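You operate a simulated robot arm through the tools that you are given. There is no shell and no other tool. Be economical: measure what you need, move in short steps, check, and stop when the job is done.

You are at the controls of a simulated robot arm. One attempt, no reset.

Task
Box the red ball, shut the flaps, slide it onto the red square.
Fine: the small box; all four flaps, short ones first; don't lift it.

The check looks at the end state, three seconds after you hand in, the way a careful person would. Anything else that was tipped, shoved, dropped, spilled or broken makes it a failure.

Robot
A 6-joint arm with a two-finger parallel gripper, fixed in place. Base frame: the origin is at the foot of the arm, x ahead of it, y to its left, z up; the work surface is at about z = 740. Readings come in mm, rad, newtons and seconds.
With the tool pointing down near the work surface it reaches from about 200 to 840 mm from the base axis. Its first joint turns from -2.897 to 2.897 rad. Payload 3.91 kg.
The tool frame sits at the grasp point between the pads (the TCP): z along the fingers, y along the line on which they close. The tips reach 30 mm beyond it. The gripper opens to 110 mm. The fingers are 20 mm wide and 10 mm thick; the gripper's body (48 by 112 mm) begins 55 mm behind the TCP.
Orientation is told as [roll, pitch, yaw] about the base's x, y, z axes, in that order, counted from this pose: with the fingers straight down and closing along the base's y, the tool's x points along the base's -x, its y along +y and its z along -z.

Tools
- The arm moves only by the tool jog_arm. Its argument "plan" is text: rows parted by semicolons, each of 6 numbers parted by spaces: the shift along the tool's x, y, z in units of 250 mm (1.0 is 250 mm), then the turn, a rotation vector about the tool's x, y, z in units of 120 degrees (1.0 is 120 degrees). In form: dx dy dz wx wy wz; .... A call has 1 to 20 rows; each row is the pose to reach, as a shift and turn from the pose commanded when the call began, along the tool's axes at that moment. "gripper" is the opening in per cent of the stroke, from 0 (shut) to 100 (fully open), set as the call begins (left out, the last holds). A call with a number of a shift or a turn outside -1 to 1 is refused whole. Rows are played at 5 a second. More than 50 mm and 0.15 rad between two rows, or a gripper value outside its range, and nothing of the call is played. Where a pose cannot be reached the arm comes as near as it can. A force on the tool above 90 N (or 10 N above the force at the start of the call, whichever is more), or a blocked arm, ends the call early, and 0.2 s more pass. Each finger travels about 108 mm/s and halts on what it meets, pressing with about 22 N; the grip force reading is that of the motor and also rises with nothing between the fingers. The clock runs only during rows and for 0.2 s after the last one: add rows that repeat a pose to give the fingers time. The reply holds the time, the measured pose of the TCP, the force on the tool along the base axes, the opening and the grip force, in the units named above and with some noise, with the torque about the TCP (base axes, N m) and any sound that the robot's microphone picked up, and new pictures: "show" is both (left out), scene, wrist or none.
- Cameras (640 x 400 px; columns grow to the right, rows downward): "scene" is fixed at [219.2, -498.5, 1557.7]; the picture's right is [0.89, -0.46, 0.00], its down [-0.40, -0.78, -0.48] and it looks along [0.22, 0.43, -0.88] (base axes); focal length 214 px, centre (320, 200). "wrist" rides on the gripper at [77, 7, -114] in the tool frame; the picture's right is [-0.09, 1.00, 0.00], its down [-0.80, -0.07, -0.59] and it looks along [-0.59, -0.05, 0.80] (tool axes); focal length 270 px, centre (320, 200). There is no depth. A picture from a camera that has moved, and an enlarged one, comes with that camera's place and axes in the base frame and with its lens.
- lift_body(by): slides the trunk up (or, below 0, down) by that many mm; the arm rides with it, the base frame stays. It gives what a move gives, with no picture.
- close_up(camera, box): a new picture of the part [left, top, right, bottom] of that camera's present view, enlarged. The clock stands still meanwhile.
- finish_job(): hands the job in; it is judged then, once.

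Go step by step. Nothing tells you positions but the pictures and the camera data: compare them with the known pose of the tool, close in by small moves and look again before you grip or let go. The budget is 120 turns and 200 pictures, counting those below and the enlarged ones. Unless the task says otherwise, let go and move clear before handing in, and close with one line.

The tools are called after ">>>" by a JSON object that holds its "op" and its "data". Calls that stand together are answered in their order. jog_arm: Moves the arm, as the interface text tells. Its arguments: {"type":"object","properties":{"plan":{"type":"string"},"gripper":{"type":"number"},"show":{"type":"string","enum":["both","scene","wrist","none"]}},"required":["plan"]} The other tools are called the same way: lift_body (by) slides the trunk up or down; close_up (camera, box) takes an enlarged picture of a part of a camera's view; finish_job () hands the job in.

At the start:

```text
t: 0.0
tcp_pos: [397.9, -182.5, 1237.8]
tcp_rot: [0.002, -0.001, 0.0]
ft_force: [-0.4, -0.3, -0.2]
moment: [0.0, 0.01, -0.03]
finger_gap: 110.1
finger_force: 0.0
trunk travel left (down, up): [-450.0, 90.0]
```

scene: 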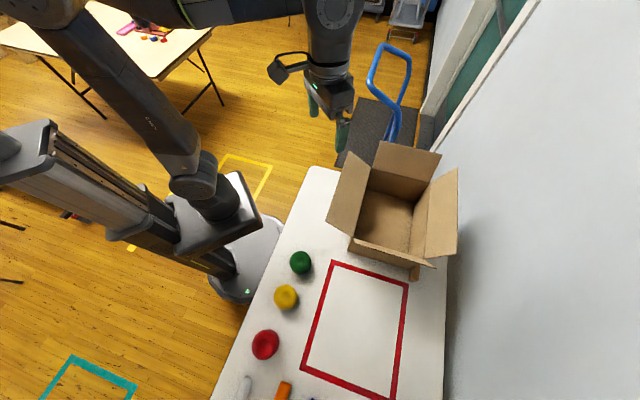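
wrist: 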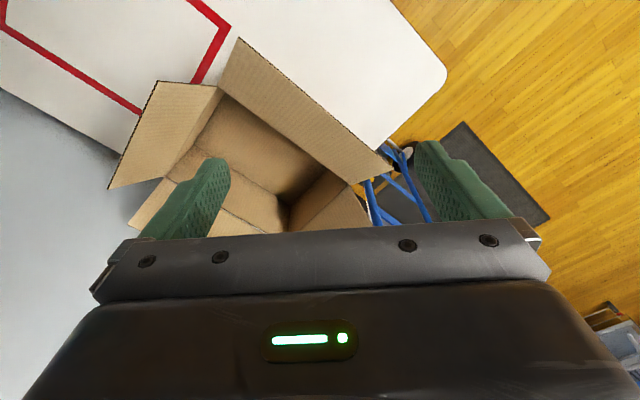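

The table lies to the robot's right, with an open box at about (620,-306), the red ball at about (35,-486) and the red outline centred near (330,-568). I'll take enlarged views to measure more exactly.

>>> {"op": "close_up", "data": {"camera": "scene", "box": [310, 130, 470, 280]}}

>>> {"op": "close_up", "data": {"camera": "scene", "box": [200, 230, 460, 400]}}

>>> {"op": "close_up", "data": {"camera": "wrist", "box": [80, 0, 460, 240]}}

```text
2.67 times, centred on (390, 205) of scene
camera zoom: at [219.2, -498.5, 1557.7], right [0.89, -0.46, 0.0], down [-0.4, -0.78, -0.48], along [0.22, 0.43, -0.88], focal length 572 px, centre (133, 187)
```

zoom: 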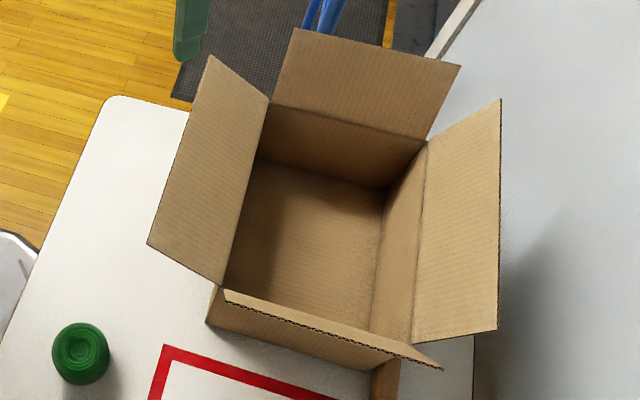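

```text
2.35 times, centred on (330, 315) of scene
camera zoom: at [219.2, -498.5, 1557.7], right [0.89, -0.46, 0.0], down [-0.4, -0.78, -0.48], along [0.22, 0.43, -0.88], focal length 505 px, centre (296, -71)
```

zoom: 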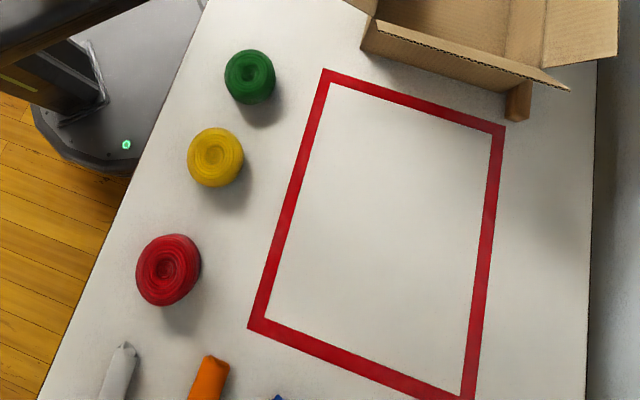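

```text
1.67 times, centred on (270, 120) of wrist
camera zoom: at [320.2, -175.1, 1352.8], right [0.09, 1.0, 0.0], down [0.8, -0.07, 0.59], along [0.59, -0.05, -0.8], focal length 450 px, centre (403, 333)
```

zoom: 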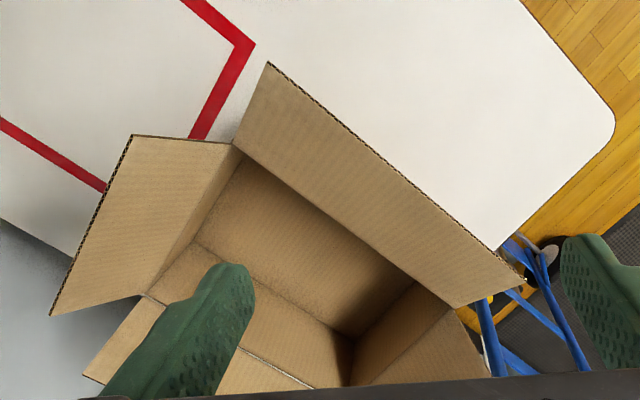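

The box is about 294 × 224 × 150 mm, turned about 45°, with its short flaps front and back. A brown thing shows near the front right corner, so I'll check it along with the items at the bottom.

>>> {"op": "close_up", "data": {"camera": "scene", "box": [390, 240, 454, 280]}}

>>> {"op": "close_up", "data": {"camera": "scene", "box": [210, 320, 338, 400]}}

```text
10.00 times, centred on (422, 260) of scene
camera zoom: at [219.2, -498.5, 1557.7], right [0.89, -0.46, 0.0], down [-0.4, -0.78, -0.48], along [0.22, 0.43, -0.88], focal length 2145 px, centre (-700, -400)
```

zoom: 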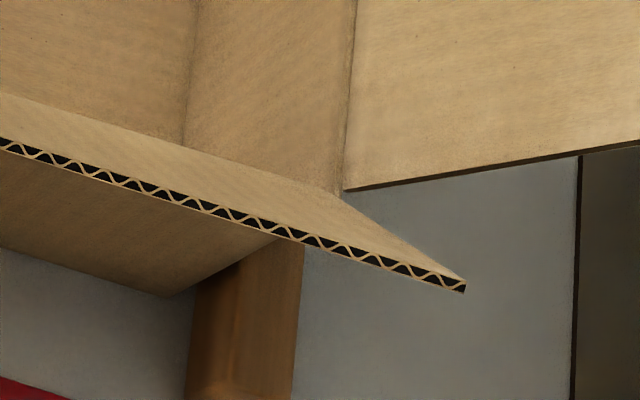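

```text
5.00 times, centred on (274, 360) of scene
camera zoom: at [219.2, -498.5, 1557.7], right [0.89, -0.46, 0.0], down [-0.4, -0.78, -0.48], along [0.22, 0.43, -0.88], focal length 1072 px, centre (550, -600)
```

zoom: 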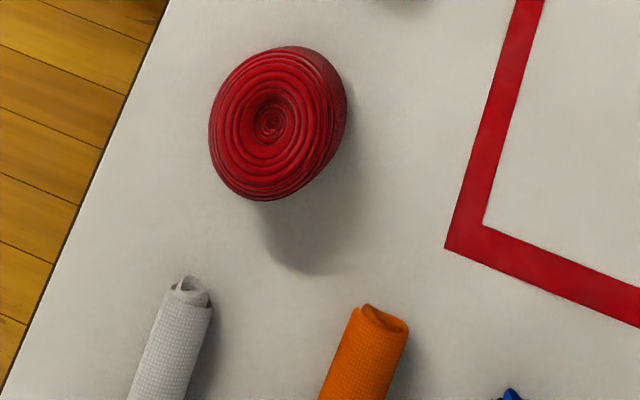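

The brown thing seems to be a wooden strip or block beside the front right corner. I'll zoom in on it.

>>> {"op": "close_up", "data": {"camera": "scene", "box": [390, 255, 438, 285]}}

```text
13.33 times, centred on (414, 270) of scene
camera zoom: at [219.2, -498.5, 1557.7], right [0.89, -0.46, 0.0], down [-0.4, -0.78, -0.48], along [0.22, 0.43, -0.88], focal length 2860 px, centre (-933, -733)
```

zoom: 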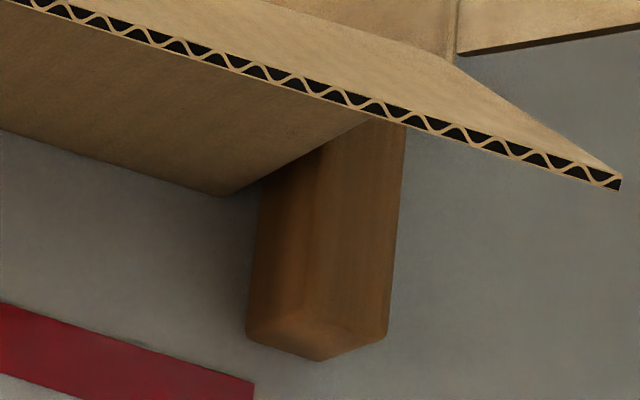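

A loose wooden bar lies along the box's right side, so a straight slide should leave it alone. Now I'll bring the arm over toward the ball at about (38,-484).

>>> {"op": "jog_arm", "data": {"plan": "0.08 -0.08 0.06 0 0 0.05625;0.16 -0.16 0.12 0 0 0.1125;0.24 -0.24 0.18 0 0 0.16875;0.32 -0.32 0.24 0 0 0.225;0.4 -0.4 0.3 0 0 0.28125;0.48 -0.48 0.36 0 0 0.3375;0.56 -0.56 0.42 0 0 0.39375;0.64 -0.64 0.48 0 0 0.45;0.72 -0.72 0.54 0 0 0.50625;0.8 -0.8 0.6 0 0 0.5625", "show": "scene", "gripper": 100}}

```text
t: 2.2
tcp_pos: [196.7, -383.5, 1087.0]
tcp_rot: [0.001, 0.0, -1.18]
ft_force: [-0.4, 0.0, 0.8]
moment: [0.01, 0.06, -0.02]
finger_gap: 109.9
finger_force: 0.0
trunk travel left (down, up): [-450.0, 90.0]
```

scene: 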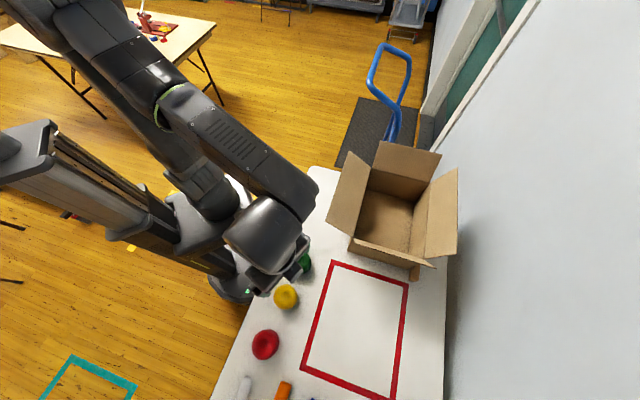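

The arm moved as expected. Next I'll go above the ball and turn the fingers so they close across the row of balls.

>>> {"op": "jog_arm", "data": {"plan": "-0.013 -0.0742 0.0748 0 0 0.05625;-0.026 -0.1484 0.1496 0 0 0.1125;-0.039 -0.2226 0.2244 0 0 0.16875;-0.052 -0.2968 0.2992 0 0 0.225;-0.065 -0.371 0.374 0 0 0.28125;-0.078 -0.4452 0.4488 0 0 0.3375;-0.091 -0.5194 0.5236 0 0 0.39375;-0.104 -0.5936 0.5984 0 0 0.45;-0.117 -0.6678 0.6732 0 0 0.50625;-0.13 -0.742 0.748 0 0 0.5625"}}

```text
t: 4.4
tcp_pos: [38.9, -485.5, 898.8]
tcp_rot: [0.0, 0.001, -2.358]
ft_force: [0.2, -0.1, -0.6]
moment: [-0.01, -0.02, -0.01]
finger_gap: 109.9
finger_force: 0.1
trunk travel left (down, up): [-450.0, 90.0]
camera wrist: at [97.7, -434.9, 1014.1], right [0.64, -0.77, 0.0], down [-0.62, -0.52, 0.59], along [-0.46, -0.38, -0.8], focal length 270 px, centre (320, 200)
```

scene: 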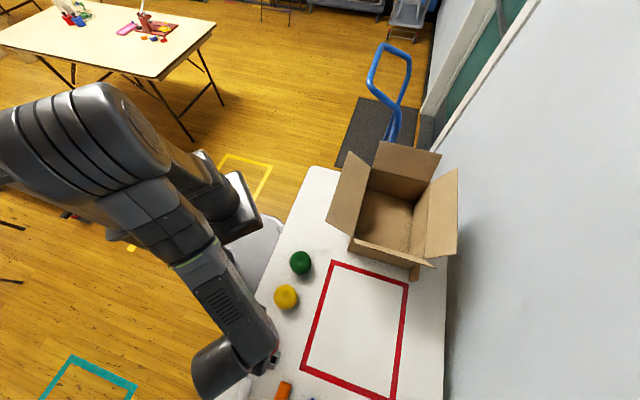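
wrist: 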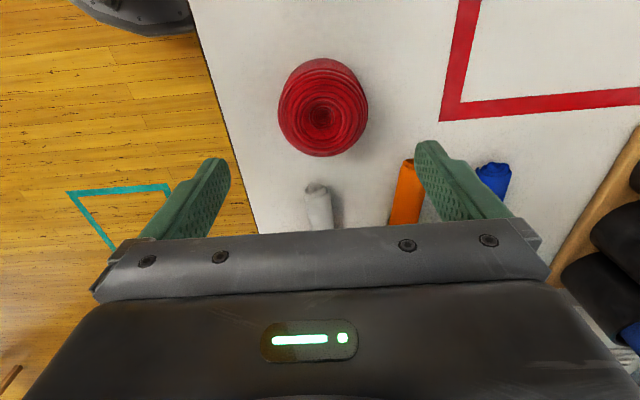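

The wrist view puts the ball at (41,-484), nearly under the tool. I'll go down around it and close.

>>> {"op": "jog_arm", "data": {"plan": "0.01 0 0.12 0 0 0;0.01 0 0.24 0 0 0;0.01 0 0.36 0 0 0;0.01 0 0.44 0 0 0;0.01 0 0.49 0 0 0", "show": "wrist"}}

>>> {"op": "jog_arm", "data": {"plan": "0 0 0 0 0 0;0 0 0 0 0 0;0 0 0 0 0 0", "gripper": 40, "show": "wrist"}}

```text
t: 5.6
tcp_pos: [41.6, -481.9, 776.8]
tcp_rot: [-0.001, 0.001, -2.356]
ft_force: [-0.7, 0.8, 1.0]
moment: [0.01, 0.0, 0.03]
finger_gap: 110.0
finger_force: 0.1
trunk travel left (down, up): [-450.0, 90.0]
camera wrist: at [99.9, -432.3, 893.7], right [0.64, -0.77, 0.0], down [-0.62, -0.52, 0.59], along [-0.46, -0.38, -0.8], focal length 270 px, centre (320, 200)
```

wrist: 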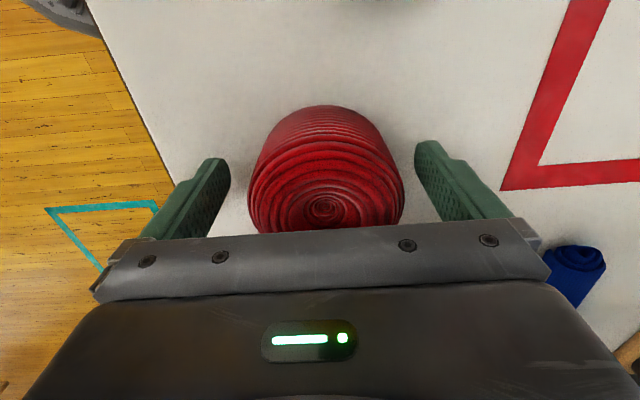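

```text
t: 6.4
tcp_pos: [42.0, -482.3, 777.6]
tcp_rot: [0.001, 0.001, -2.355]
ft_force: [-0.1, -0.6, 0.8]
moment: [-0.01, 0.0, 0.01]
finger_gap: 74.8
finger_force: 22.3
trunk travel left (down, up): [-450.0, 90.0]
camera wrist: at [99.9, -432.2, 893.9], right [0.64, -0.77, 0.0], down [-0.62, -0.52, 0.59], along [-0.46, -0.38, -0.8], focal length 270 px, centre (320, 200)
```

wrist: 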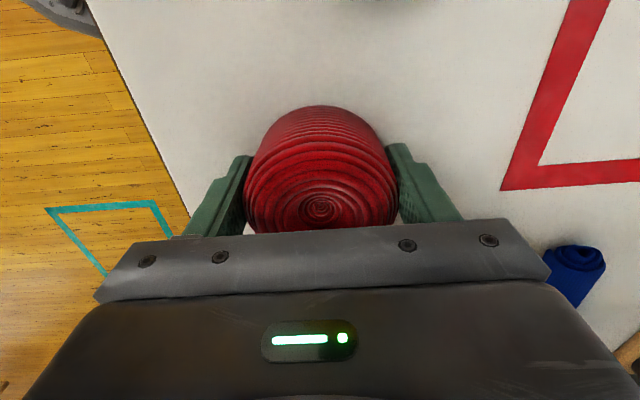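

The ball is held at 75 mm. I'll lift it straight up and start toward the box.

>>> {"op": "jog_arm", "data": {"plan": "0 0 -0.15 0 0 0;0 0 -0.32 0 0 0;0 0 -0.49 0 0 0;0 0 -0.66 0 0 0;0 0 -0.83 0 0 0;0 0 -1 0 0 0", "show": "none"}}

>>> {"op": "jog_arm", "data": {"plan": "0.0905 0.0509 -0.01 0 0 -0.0375;0.181 0.1018 -0.02 0 0 -0.075;0.2715 0.1527 -0.03 0 0 -0.1125;0.362 0.2036 -0.04 0 0 -0.15;0.4525 0.2545 -0.05 0 0 -0.1875;0.543 0.3054 -0.06 0 0 -0.225;0.6335 0.3563 -0.07 0 0 -0.2625;0.724 0.4072 -0.08 0 0 -0.3;0.8145 0.4581 -0.09 0 0 -0.3375;0.905 0.509 -0.1 0 0 -0.375", "show": "scene"}}

```text
t: 7.8
tcp_pos: [40.2, -480.5, 1025.1]
tcp_rot: [0.001, 0.0, -2.358]
ft_force: [0.3, -0.9, 0.3]
moment: [-0.02, -0.01, 0.03]
finger_gap: 43.5
finger_force: 0.1
trunk travel left (down, up): [-450.0, 90.0]
```

```text
t: 10.0
tcp_pos: [291.7, -412.3, 1052.9]
tcp_rot: [-0.001, 0.0, -1.569]
ft_force: [0.8, -0.4, 0.1]
moment: [-0.02, 0.0, 0.0]
finger_gap: 44.1
finger_force: 0.0
trunk travel left (down, up): [-450.0, 90.0]
```

scene: 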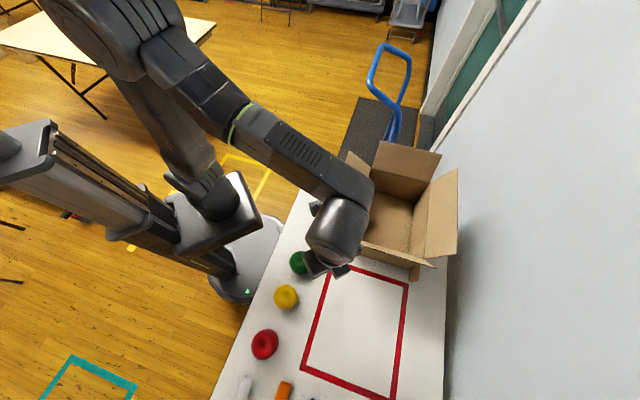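

The ball slipped out during the lift and still sits where it was. I'll go back, grip a little lower with the gripper set to fully shut, and lift slowly.

>>> {"op": "jog_arm", "data": {"plan": "-0.0283 -0.1 0.0612 0 0 0.0375;-0.0566 -0.2 0.1224 0 0 0.075;-0.0849 -0.3 0.1836 0 0 0.1125;-0.1132 -0.4 0.2448 0 0 0.15;-0.1415 -0.5 0.306 0 0 0.1875;-0.1698 -0.6 0.3672 0 0 0.225;-0.1981 -0.7 0.4284 0 0 0.2625;-0.2264 -0.8 0.4896 0 0 0.3;-0.2547 -0.9 0.5508 0 0 0.3375;-0.283 -1 0.612 0 0 0.375;-0.283 -1 0.612 0 0 0.375", "gripper": 100, "show": "wrist"}}

>>> {"op": "close_up", "data": {"camera": "wrist", "box": [220, 30, 420, 220]}}

```text
t: 12.4
tcp_pos: [39.6, -484.2, 900.7]
tcp_rot: [-0.001, -0.001, -2.356]
ft_force: [0.4, -0.1, -0.7]
moment: [0.0, -0.04, 0.0]
finger_gap: 109.9
finger_force: 0.0
trunk travel left (down, up): [-450.0, 90.0]
camera wrist: at [98.1, -433.7, 1016.5], right [0.64, -0.77, 0.0], down [-0.62, -0.52, 0.59], along [-0.46, -0.38, -0.8], focal length 270 px, centre (320, 200)
```

wrist: 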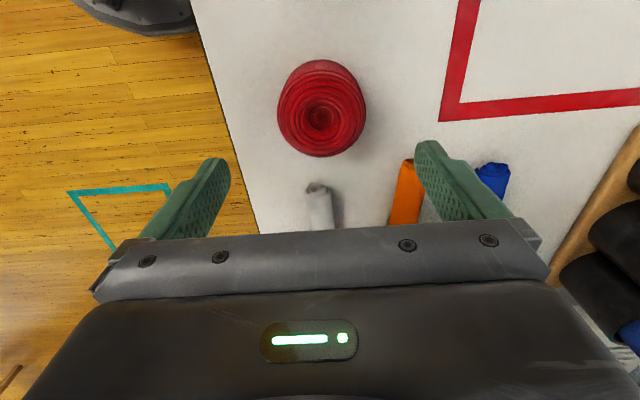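

```text
2.11 times, centred on (320, 125) of wrist
camera zoom: at [98.1, -433.7, 1016.5], right [0.64, -0.77, 0.0], down [-0.62, -0.52, 0.59], along [-0.46, -0.38, -0.8], focal length 569 px, centre (320, 358)
```

zoom: 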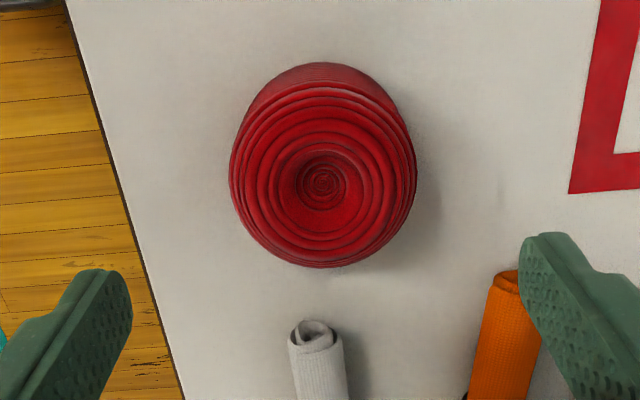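

The ball is right under the tool, and my first grip was a few mm off-centre. I'll go down to z≈773, close fully and test-lift slowly.

>>> {"op": "jog_arm", "data": {"plan": "0 0 0.12 0 0 0;0 0 0.24 0 0 0;0 0 0.36 0 0 0;0 0 0.44 0 0 0;0 0 0.511 0 0 0", "show": "none"}}

>>> {"op": "jog_arm", "data": {"plan": "0 0 0 0 0 0;0 0 0 0 0 0;0 0 0 0 0 0;0 0 0 0 0 0;0 0 0 0 0 0;0 0 -0.01 0 0 0;0 0 -0.03 0 0 0;0 0 -0.05 0 0 0;0 0 -0.08 0 0 0;0 0 -0.11 0 0 0;0 0 -0.14 0 0 0;0 0 -0.17 0 0 0;0 0 -0.2 0 0 0", "gripper": 0, "show": "wrist"}}

```text
t: 13.6
tcp_pos: [40.7, -484.1, 771.4]
tcp_rot: [0.001, -0.001, -2.356]
ft_force: [0.0, 0.4, 0.6]
moment: [0.0, -0.02, -0.01]
finger_gap: 110.2
finger_force: 0.0
trunk travel left (down, up): [-450.0, 90.0]
```

```text
t: 16.4
tcp_pos: [40.3, -483.4, 821.7]
tcp_rot: [-0.001, 0.001, -2.358]
ft_force: [-0.2, -0.4, 0.0]
moment: [-0.03, 0.01, -0.01]
finger_gap: 75.1
finger_force: 21.9
trunk travel left (down, up): [-450.0, 90.0]
camera wrist: at [99.5, -432.6, 937.4], right [0.64, -0.77, 0.0], down [-0.62, -0.52, 0.59], along [-0.46, -0.38, -0.8], focal length 270 px, centre (320, 200)
```

wrist: 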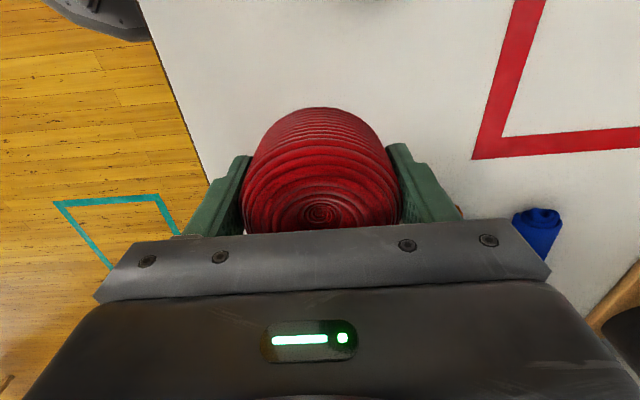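

The ball is held this time. I'll keep lifting gently and then move toward the box at a moderate speed.

>>> {"op": "jog_arm", "data": {"plan": "0 0 -0.02 0 0 0;0 0 -0.06 0 0 0;0 0 -0.12 0 0 0;0 0 -0.19 0 0 0;0 0 -0.26 0 0 0;0 0 -0.33 0 0 0;0 0 -0.4 0 0 0;0 0 -0.47 0 0 0;0 0 -0.54 0 0 0;0 0 -0.61 0 0 0;0 0 -0.68 0 0 0;0 0 -0.75 0 0 0;0 0 -0.82 0 0 0;0 0 -0.88 0 0 0;0 0 -0.92 0 0 0;0 0 -0.94 0 0 0", "show": "none"}}

>>> {"op": "jog_arm", "data": {"plan": "0.02 0.011 0 0 0 -0.008;0.06 0.034 0 0 0 -0.025;0.12 0.068 0 0 0 -0.05;0.18 0.101 0 0 0 -0.075;0.24 0.135 0 0 0 -0.1;0.3 0.169 0 0 0 -0.125;0.36 0.203 0 0 0 -0.15;0.42 0.236 0 0 0 -0.175;0.48 0.27 0 0 0 -0.2;0.54 0.304 0 0 0 -0.225;0.6 0.338 0 0 0 -0.25;0.66 0.372 0 0 0 -0.275;0.72 0.405 0 0 0 -0.3;0.78 0.439 0 0 0 -0.325;0.84 0.473 0 0 0 -0.35;0.88 0.496 0 0 0 -0.366;0.905 0.509 0 0 0 -0.375", "show": "scene"}}

```text
t: 19.8
tcp_pos: [41.5, -481.8, 1056.0]
tcp_rot: [0.0, 0.0, -2.357]
ft_force: [0.6, 0.7, -1.2]
moment: [-0.01, -0.03, 0.01]
finger_gap: 75.1
finger_force: 21.9
trunk travel left (down, up): [-450.0, 90.0]
```

```text
t: 23.4
tcp_pos: [292.0, -411.9, 1056.4]
tcp_rot: [0.0, 0.0, -1.569]
ft_force: [-1.0, 0.0, -0.8]
moment: [0.0, 0.02, -0.01]
finger_gap: 74.9
finger_force: 22.0
trunk travel left (down, up): [-450.0, 90.0]
```

scene: 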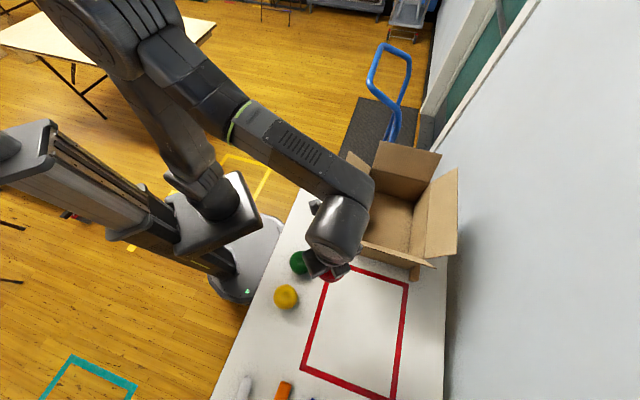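

Still held. Two more smooth hops will bring it over the box centre.

>>> {"op": "jog_arm", "data": {"plan": "0.008 0.026 -0.004 0 0 -0.008;0.028 0.092 -0.015 0 0 -0.028;0.056 0.185 -0.03 0 0 -0.056;0.085 0.277 -0.045 0 0 -0.084;0.113 0.37 -0.06 0 0 -0.113;0.141 0.462 -0.075 0 0 -0.141;0.169 0.554 -0.09 0 0 -0.169;0.188 0.616 -0.1 0 0 -0.1875", "show": "none"}}

>>> {"op": "jog_arm", "data": {"plan": "-0.002 0.026 0 0 0 -0.008;-0.009 0.096 0 0 0 -0.028;-0.018 0.192 0 0 0 -0.056;-0.028 0.288 0 0 0 -0.084;-0.037 0.385 0 0 0 -0.113;-0.046 0.481 0 0 0 -0.141;-0.056 0.577 0 0 0 -0.169;-0.061 0.63 0 0 0 -0.184;-0.062 0.641 0 0 0 -0.1875"}}

```text
t: 25.2
tcp_pos: [444.6, -364.7, 1081.2]
tcp_rot: [-0.001, -0.001, -1.176]
ft_force: [-0.4, -0.5, -0.8]
moment: [0.02, 0.01, -0.01]
finger_gap: 74.9
finger_force: 22.3
trunk travel left (down, up): [-450.0, 90.0]
```

```text
t: 27.2
tcp_pos: [598.1, -318.7, 1083.0]
tcp_rot: [0.0, -0.001, -0.784]
ft_force: [-0.1, -0.4, -0.5]
moment: [-0.02, -0.02, 0.01]
finger_gap: 74.9
finger_force: 22.3
trunk travel left (down, up): [-450.0, 90.0]
camera wrist: at [548.5, -258.8, 1197.9], right [0.77, 0.64, 0.0], down [0.52, -0.62, 0.59], along [0.38, -0.46, -0.8], focal length 270 px, centre (320, 200)
```

scene: 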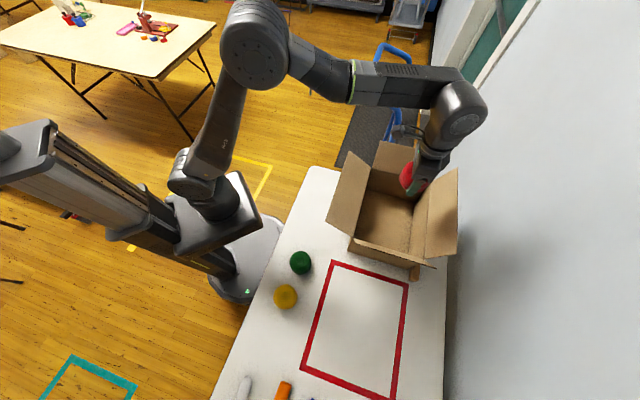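
wrist: 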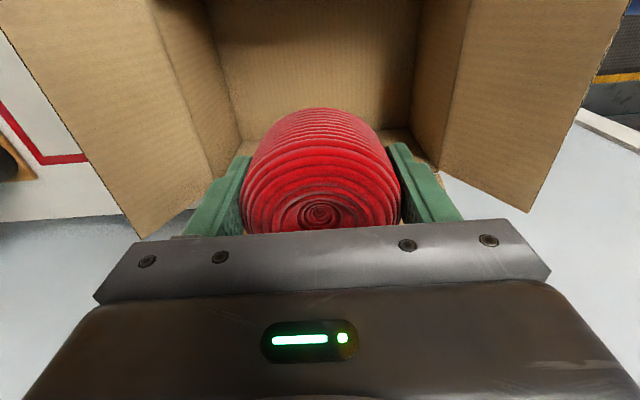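

The ball hangs over the middle of the box with flaps on both sides. I'll go down in two steps.

>>> {"op": "jog_arm", "data": {"plan": "0 0 0.03 0 0 0;0 0 0.1 0 0 0;0 0 0.2 0 0 0;0 0 0.3 0 0 0;0 0 0.4 0 0 0;0 0 0.5 0 0 0;0 0 0.6 0 0 0;0 0 0.68 0 0 0;0 0 0.72 0 0 0"}}

```text
t: 29.2
tcp_pos: [597.8, -315.9, 900.6]
tcp_rot: [0.0, 0.003, -0.786]
ft_force: [0.1, 0.4, -0.4]
moment: [-0.02, -0.01, -0.03]
finger_gap: 74.8
finger_force: 21.5
trunk travel left (down, up): [-450.0, 90.0]
camera wrist: at [547.8, -257.1, 1016.8], right [0.77, 0.64, 0.0], down [0.52, -0.62, 0.59], along [0.38, -0.46, -0.8], focal length 270 px, centre (320, 200)
```

scene: 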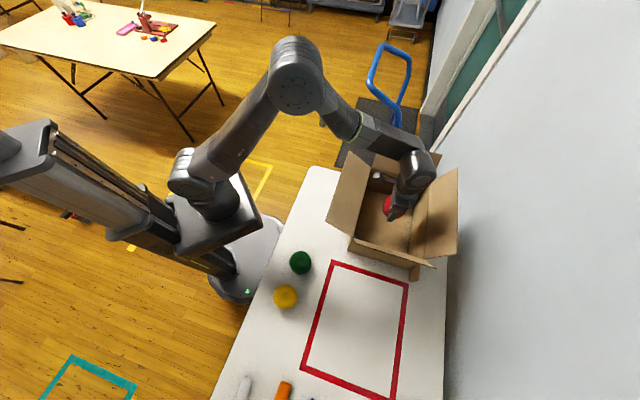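
wrist: 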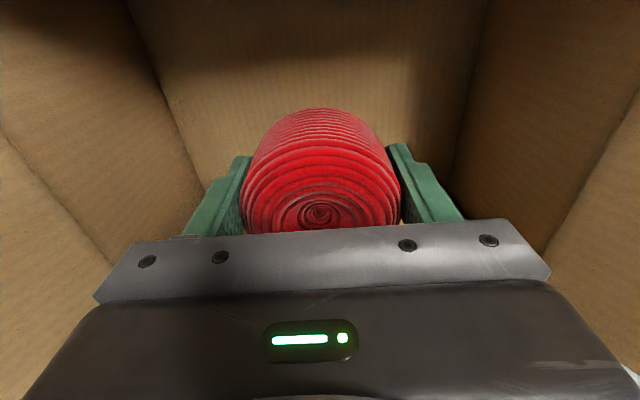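

All is clear inside the box. I'll go down until the ball is just above the floor.

>>> {"op": "jog_arm", "data": {"plan": "0 0 0.06 0 0 0;0 0 0.12 0 0 0;0 0 0.18 0 0 0;0 0 0.24 0 0 0;0 0 0.3 0 0 0;0 0 0.36 0 0 0;0 0 0.42 0 0 0;0 0 0.46 0 0 0"}}

```text
t: 31.0
tcp_pos: [598.9, -318.6, 787.7]
tcp_rot: [0.001, -0.001, -0.785]
ft_force: [-0.3, -0.5, -0.2]
moment: [0.03, -0.01, 0.0]
finger_gap: 74.9
finger_force: 21.7
trunk travel left (down, up): [-450.0, 90.0]
camera wrist: at [548.0, -258.1, 903.4], right [0.77, 0.64, 0.0], down [0.52, -0.62, 0.59], along [0.38, -0.46, -0.8], focal length 270 px, centre (320, 200)
```

scene: 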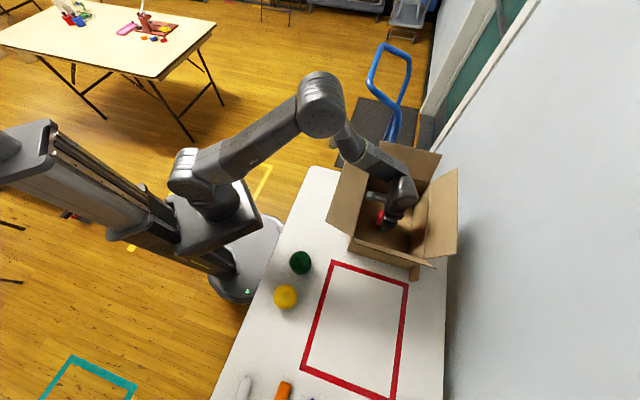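
wrist: 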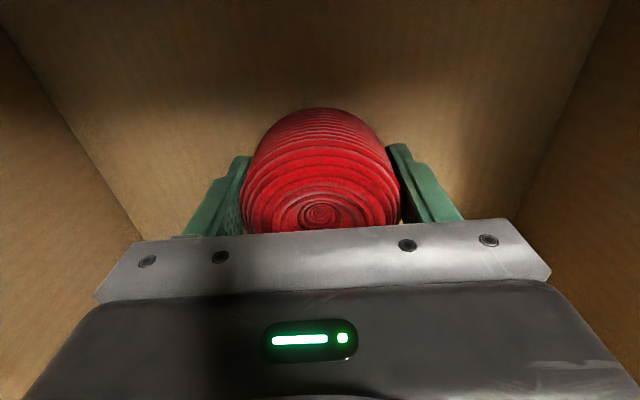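

I'll lower the last few mm, open, and rise straight out.

>>> {"op": "jog_arm", "data": {"plan": "0 0 0.015 0 0 0;0 0 0.03 0 0 0", "show": "none"}}

>>> {"op": "jog_arm", "data": {"plan": "0 0 0 0 0 0;0 0 0 0 0 0;0 0 0 0 0 0;0 0 -0.1 0 0 0;0 0 -0.26 0 0 0;0 0 -0.43 0 0 0;0 0 -0.6 0 0 0;0 0 -0.77 0 0 0;0 0 -0.93 0 0 0;0 0 -1 0 0 0", "gripper": 100}}

```text
t: 31.6
tcp_pos: [597.9, -318.6, 779.0]
tcp_rot: [0.0, -0.002, -0.785]
ft_force: [0.3, 0.1, -0.5]
moment: [-0.02, 0.01, 0.04]
finger_gap: 74.8
finger_force: 22.2
trunk travel left (down, up): [-450.0, 90.0]
```

```text
t: 33.8
tcp_pos: [597.8, -318.2, 1027.1]
tcp_rot: [-0.001, 0.0, -0.785]
ft_force: [-0.5, -0.6, 0.3]
moment: [0.0, -0.01, 0.01]
finger_gap: 110.0
finger_force: 0.1
trunk travel left (down, up): [-450.0, 90.0]
camera wrist: at [547.8, -258.4, 1144.7], right [0.77, 0.64, 0.0], down [0.52, -0.62, 0.59], along [0.38, -0.46, -0.8], focal length 270 px, centre (320, 200)
```

scene: 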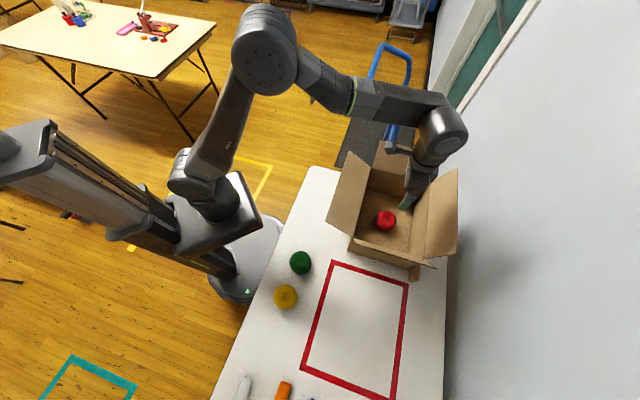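
wrist: 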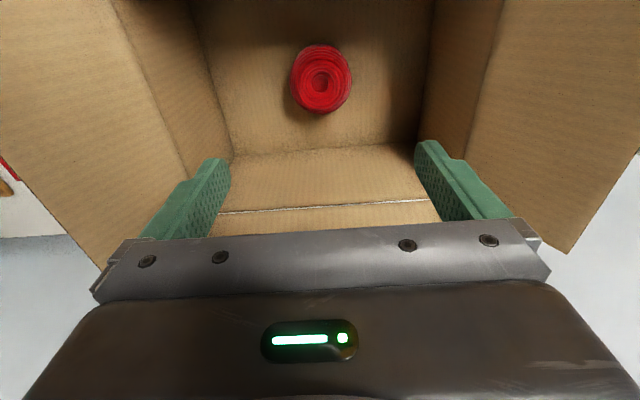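

The ball is in the box. By my measurements the flaps are about 110 mm long, the rim is at z≈890 and they all lean outward. Next I'll close the fingers and go out over the back short flap to push it in from behind.

>>> {"op": "jog_arm", "data": {"plan": "0 0 -0.1 0 0 0;0 0 -0.2 0 0 0;0 0.15 -0.24 0 0 0;0 0.32 -0.24 0 0 0;0 0.49 -0.24 0 0 0;0 0.66 -0.24 0 0 0;0 0.83 -0.24 0 0 0;0 0.98 -0.24 0 0 0;0 0.98 -0.24 0 0 0", "gripper": 0}}

```text
t: 35.8
tcp_pos: [773.8, -145.0, 1091.3]
tcp_rot: [0.0, 0.0, -0.786]
ft_force: [-0.1, -0.1, -1.1]
moment: [0.0, -0.03, -0.01]
finger_gap: 0.0
finger_force: 21.9
trunk travel left (down, up): [-450.0, 90.0]
camera wrist: at [721.9, -85.1, 1207.2], right [0.77, 0.64, 0.0], down [0.52, -0.62, 0.59], along [0.38, -0.46, -0.8], focal length 270 px, centre (320, 200)
```

scene: 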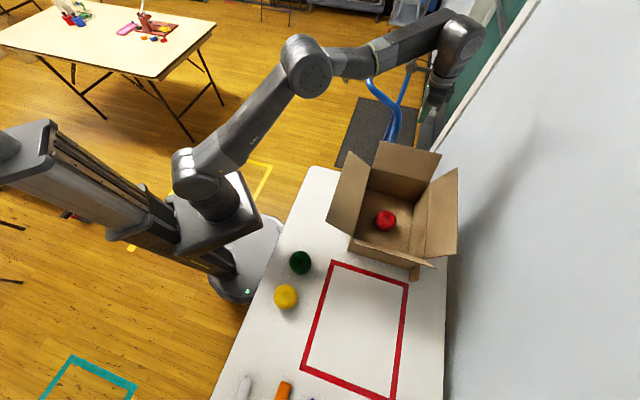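
wrist: 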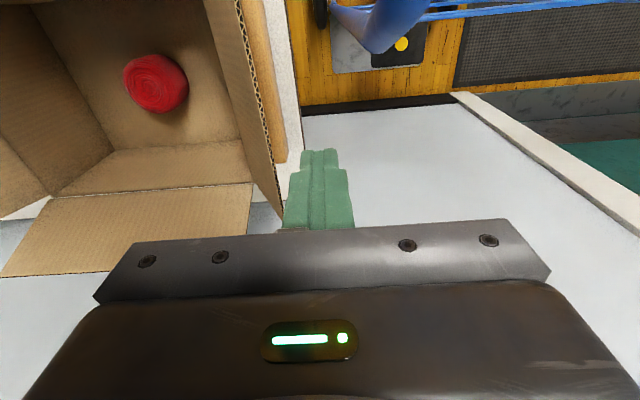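

The tool is outside the back flap and clear of it. Something like another wooden strip lies behind the box at table level. I'll lower so the fingertips sit at about z=950 behind the flap.

>>> {"op": "jog_arm", "data": {"plan": "0 0 0.1 0 0 0;0 0 0.25 0 0 0;0 0 0.4 0 0 0;0 0 0.445 0 0 0"}}

>>> {"op": "close_up", "data": {"camera": "scene", "box": [310, 90, 500, 280]}}

```text
t: 36.8
tcp_pos: [771.4, -146.1, 977.8]
tcp_rot: [0.0, 0.0, -0.785]
ft_force: [0.2, -1.4, 0.2]
moment: [0.01, 0.0, -0.05]
finger_gap: 0.0
finger_force: 22.0
trunk travel left (down, up): [-450.0, 90.0]
camera wrist: at [720.9, -85.9, 1093.4], right [0.77, 0.64, 0.0], down [0.52, -0.62, 0.59], along [0.38, -0.46, -0.8], focal length 270 px, centre (320, 200)
```

scene: 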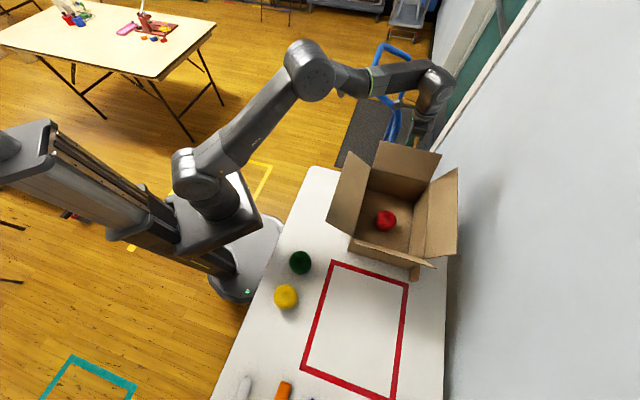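
wrist: 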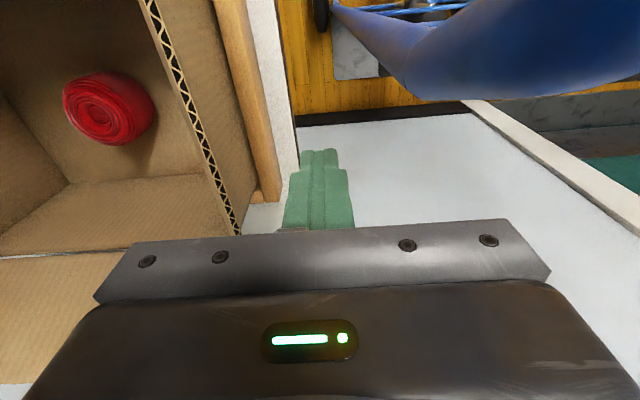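

```text
2.11 times, centred on (405, 185) of scene
camera zoom: at [219.2, -498.5, 1557.7], right [0.89, -0.46, 0.0], down [-0.4, -0.78, -0.48], along [0.22, 0.43, -0.88], focal length 452 px, centre (141, 232)
```

zoom: 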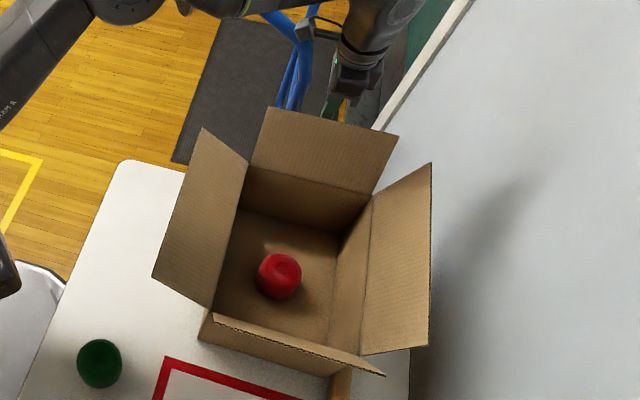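

The finger is behind the flap with the gap clear. I'll sweep inward and over, stopping before the flap is fully flat.

>>> {"op": "jog_arm", "data": {"plan": "0 -0.088 0 0 0 0;0 -0.188 0 0 0 0;0 -0.268 0 0 0 0;0 -0.348 0 0 0 0;0 -0.428 0 0 0 0;0 -0.508 0.012 0 0 0;0 -0.568 0.04 0 0 0;0 -0.62 0.08 0 0 0;0 -0.652 0.12 0 0 0"}}

>>> {"op": "close_up", "data": {"camera": "scene", "box": [310, 90, 500, 280]}}

```text
t: 38.8
tcp_pos: [655.2, -260.5, 949.4]
tcp_rot: [0.0, 0.0, -0.787]
ft_force: [-0.8, -0.4, -0.5]
moment: [-0.03, 0.01, 0.0]
finger_gap: 0.0
finger_force: 22.2
trunk travel left (down, up): [-450.0, 90.0]
camera wrist: at [605.2, -201.5, 1064.1], right [0.77, 0.64, 0.0], down [0.52, -0.62, 0.59], along [0.38, -0.46, -0.8], focal length 270 px, centre (320, 200)
```

scene: 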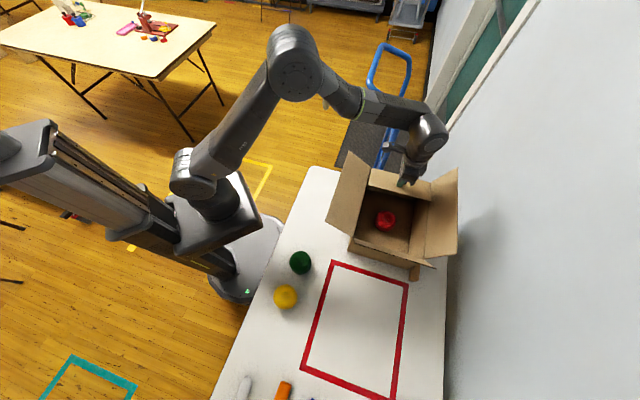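
wrist: 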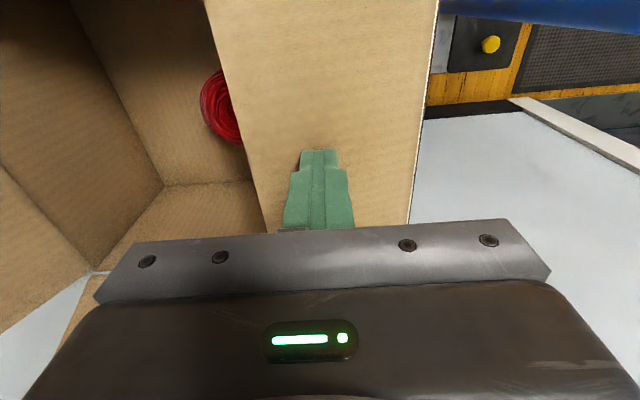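

```text
2.11 times, centred on (405, 185) of scene
camera zoom: at [219.2, -498.5, 1557.7], right [0.89, -0.46, 0.0], down [-0.4, -0.78, -0.48], along [0.22, 0.43, -0.88], focal length 452 px, centre (141, 232)
```

zoom: 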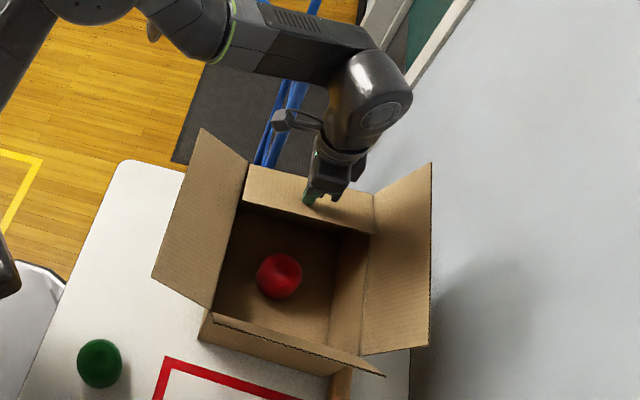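

The back flap has folded over. I'll press it a bit flatter, rise clear and see whether it stays.

>>> {"op": "jog_arm", "data": {"plan": "0 -0.01 0.04 0 0 0;0 -0.015 0.08 0 0 0;0 -0.015 0.08 0 0 0;0 -0.015 -0.08 0 0 0;0 -0.015 -0.25 0 0 0;0 -0.1 -0.4 0 0 0;0 -0.25 -0.4 0 0 0;0 -0.4 -0.4 0 0 0;0 -0.55 -0.4 0 0 0;0 -0.7 -0.4 0 0 0;0 -0.85 -0.4 0 0 0;0 -1 -0.4 0 0 0"}}

>>> {"op": "close_up", "data": {"camera": "scene", "box": [310, 90, 500, 280]}}

```text
t: 41.4
tcp_pos: [477.7, -437.1, 1048.8]
tcp_rot: [0.001, 0.0, -0.784]
ft_force: [-0.4, 0.5, 0.5]
moment: [-0.02, 0.0, -0.04]
finger_gap: 0.0
finger_force: 22.6
trunk travel left (down, up): [-450.0, 90.0]
camera wrist: at [427.8, -377.8, 1164.0], right [0.77, 0.64, 0.0], down [0.52, -0.62, 0.59], along [0.38, -0.46, -0.8], focal length 270 px, centre (320, 200)
```

scene: 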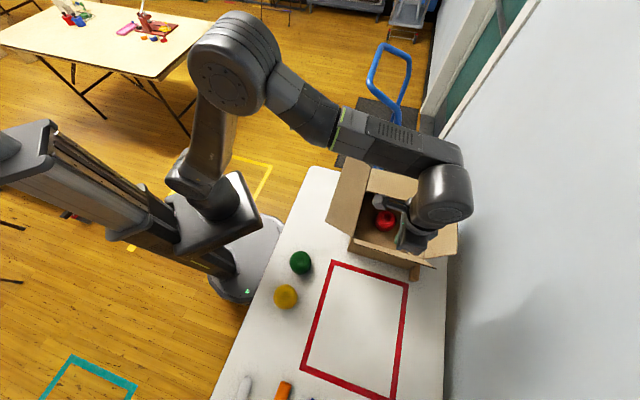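
wrist: 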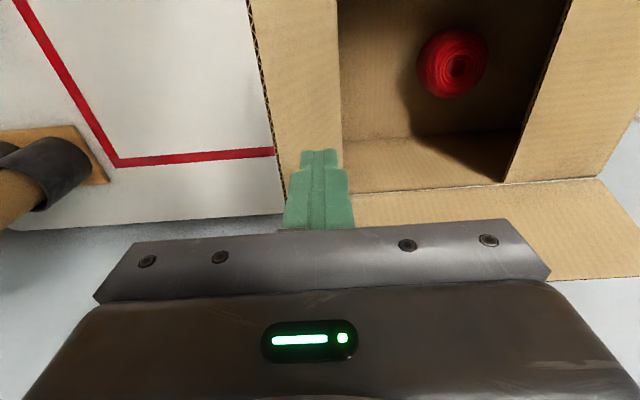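

```text
2.11 times, centred on (405, 185) of scene
camera zoom: at [219.2, -498.5, 1557.7], right [0.89, -0.46, 0.0], down [-0.4, -0.78, -0.48], along [0.22, 0.43, -0.88], focal length 452 px, centre (141, 232)
```

zoom: 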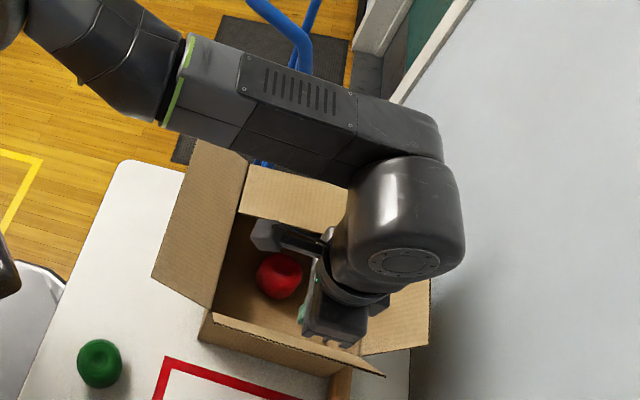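

The back flap stays shut. Now I'll do the same at the front: go beyond the front flap, down, and look.

>>> {"op": "jog_arm", "data": {"plan": "0 -0.15 0 0 0 0;0 -0.3 0 0 0 0;0 -0.31 0.14 0 0 0;0 -0.31 0.284 0 0 0", "show": "wrist"}}

>>> {"op": "close_up", "data": {"camera": "scene", "box": [310, 130, 500, 320]}}

```text
t: 42.4
tcp_pos: [426.1, -494.1, 975.6]
tcp_rot: [-0.001, -0.001, -0.783]
ft_force: [-0.7, 0.0, 0.1]
moment: [-0.01, -0.01, -0.03]
finger_gap: 0.0
finger_force: 21.7
trunk travel left (down, up): [-450.0, 90.0]
camera wrist: at [375.4, -433.8, 1090.4], right [0.77, 0.64, 0.0], down [0.52, -0.62, 0.59], along [0.38, -0.46, -0.8], focal length 270 px, centre (320, 200)
```

wrist: 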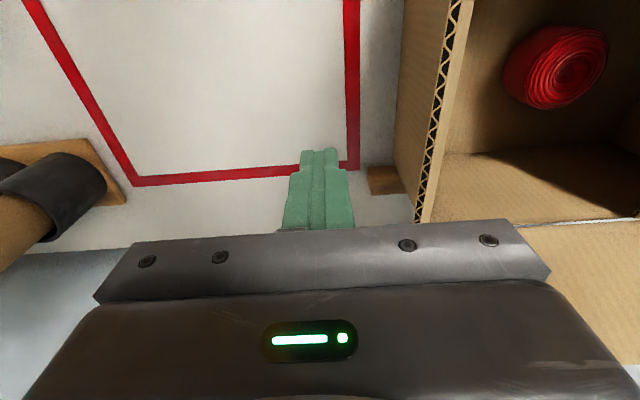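

```text
2.11 times, centred on (405, 225) of scene
camera zoom: at [219.2, -498.5, 1557.7], right [0.89, -0.46, 0.0], down [-0.4, -0.78, -0.48], along [0.22, 0.43, -0.88], focal length 452 px, centre (141, 147)
```

zoom: 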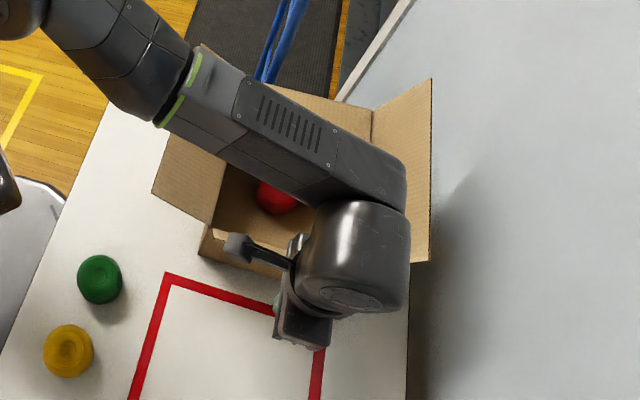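

The finger is in front of the front flap. I'll run the mirrored sweep, then press and rise.

>>> {"op": "jog_arm", "data": {"plan": "0 0.088 0 0 0 0;0 0.188 0 0 0 0;0 0.268 0 0 0 0;0 0.348 0 0 0 0;0 0.428 0 0 0 0;0 0.508 0.012 0 0 0;0 0.568 0.04 0 0 0;0 0.62 0.08 0 0 0;0 0.652 0.12 0 0 0;0 0.662 0.16 0 0 0;0 0.667 0.2 0 0 0;0 0.667 0.2 0 0 0;0 0.667 0.05 0 0 0;0 0.667 -0.15 0 0 0;0 0.667 -0.34 0 0 0;0 0.667 -0.52 0 0 0"}}

```text
t: 45.8
tcp_pos: [544.0, -375.2, 1108.9]
tcp_rot: [0.001, 0.0, -0.786]
ft_force: [0.3, 1.0, -0.3]
moment: [0.02, -0.04, -0.03]
finger_gap: 0.1
finger_force: 21.6
trunk travel left (down, up): [-450.0, 90.0]
camera wrist: at [493.4, -315.2, 1223.1], right [0.77, 0.64, 0.0], down [0.52, -0.62, 0.59], along [0.38, -0.46, -0.8], focal length 270 px, centre (320, 200)
```

scene: 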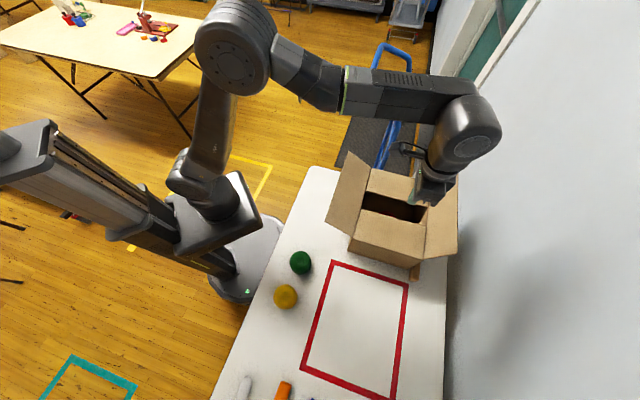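
wrist: 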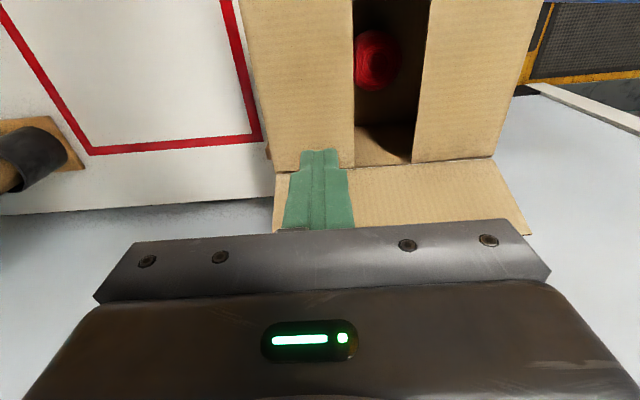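

Both short flaps are shut. Next is the left long flap: I'll go over it to its outer side, then down.

>>> {"op": "jog_arm", "data": {"plan": "0.15 0.05 0 0 0 0;0.32 0.1 0 0 0 0;0.49 0.16 0 0 0 0;0.66 0.22 0 0 0 0;0.83 0.27 0 0 0 0;1 0.324 0 0 0 0;1 0.324 0.14 0 0 0;1 0.324 0.3 0 0 0;1 0.324 0.45 0 0 0;1 0.324 0.556 0 0 0"}}

>>> {"op": "close_up", "data": {"camera": "scene", "box": [280, 100, 470, 290]}}

```text
t: 48.0
tcp_pos: [424.2, -141.7, 967.7]
tcp_rot: [0.0, -0.001, -0.786]
ft_force: [0.1, 0.1, -0.9]
moment: [-0.01, 0.01, 0.01]
finger_gap: 0.3
finger_force: 22.1
trunk travel left (down, up): [-450.0, 90.0]
camera wrist: at [373.5, -81.2, 1085.4], right [0.77, 0.64, 0.0], down [0.52, -0.62, 0.59], along [0.38, -0.46, -0.8], focal length 270 px, centre (320, 200)
```

scene: 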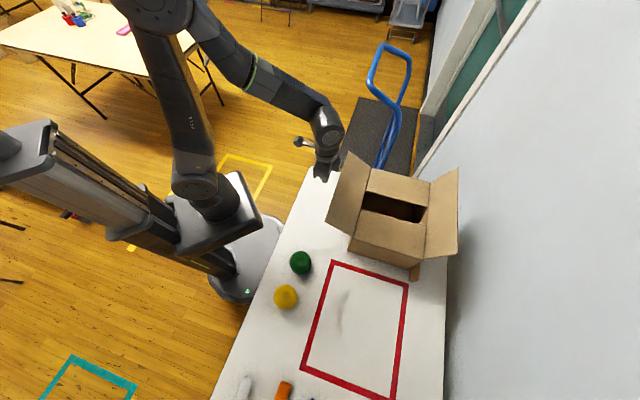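
wrist: 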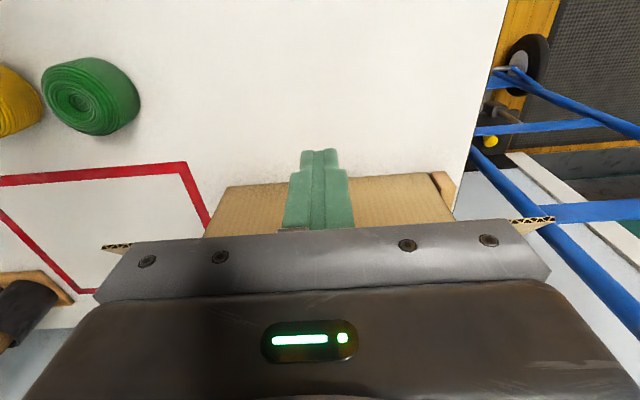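

```text
2.11 times, centred on (375, 195) of scene
camera zoom: at [219.2, -498.5, 1557.7], right [0.89, -0.46, 0.0], down [-0.4, -0.78, -0.48], along [0.22, 0.43, -0.88], focal length 452 px, centre (204, 210)
```

zoom: 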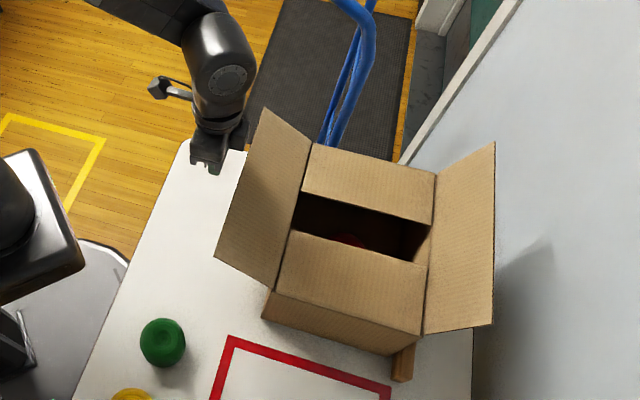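

The finger is outside the left flap. I'll sweep it over and press gently.

>>> {"op": "jog_arm", "data": {"plan": "-0.1 0 0 0 0 0;-0.2 0 0 0 0 0;-0.3 0 -0.02 0 0 0;-0.4 0 -0.032 0 0 0;-0.5 0 -0.032 0 0 0;-0.58 0 -0.03 0 0 0;-0.648 0 0 0 0 0;-0.712 0 0.04 0 0 0;-0.76 0 0.08 0 0 0;-0.792 0 0.12 0 0 0;-0.808 0 0.15 0 0 0;-0.808 0 0.17 0 0 0;-0.808 0 0 0 0 0;-0.808 0 -0.2 0 0 0;-0.808 0 -0.38 0 0 0;-0.808 0 -0.55 0 0 0"}}

```text
t: 51.4
tcp_pos: [568.4, -282.4, 1105.4]
tcp_rot: [0.001, 0.0, -0.785]
ft_force: [0.2, -0.4, 0.2]
moment: [0.0, 0.01, 0.04]
finger_gap: 0.4
finger_force: 22.0
trunk travel left (down, up): [-450.0, 90.0]
camera wrist: at [516.8, -223.2, 1221.4], right [0.77, 0.64, 0.0], down [0.52, -0.62, 0.59], along [0.38, -0.46, -0.8], focal length 270 px, centre (320, 200)
```

scene: 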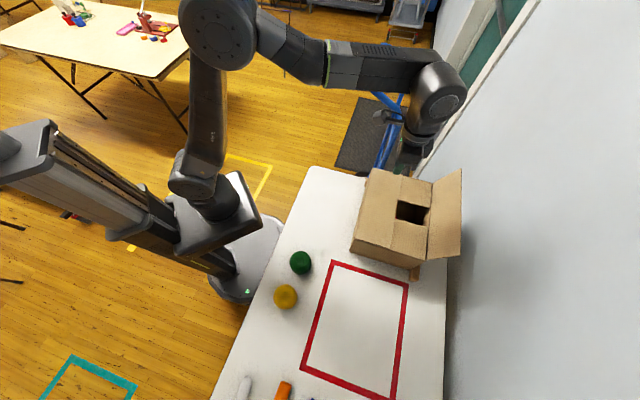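
wrist: 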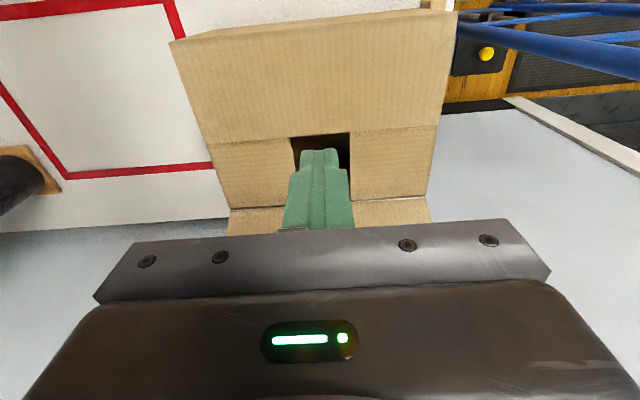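

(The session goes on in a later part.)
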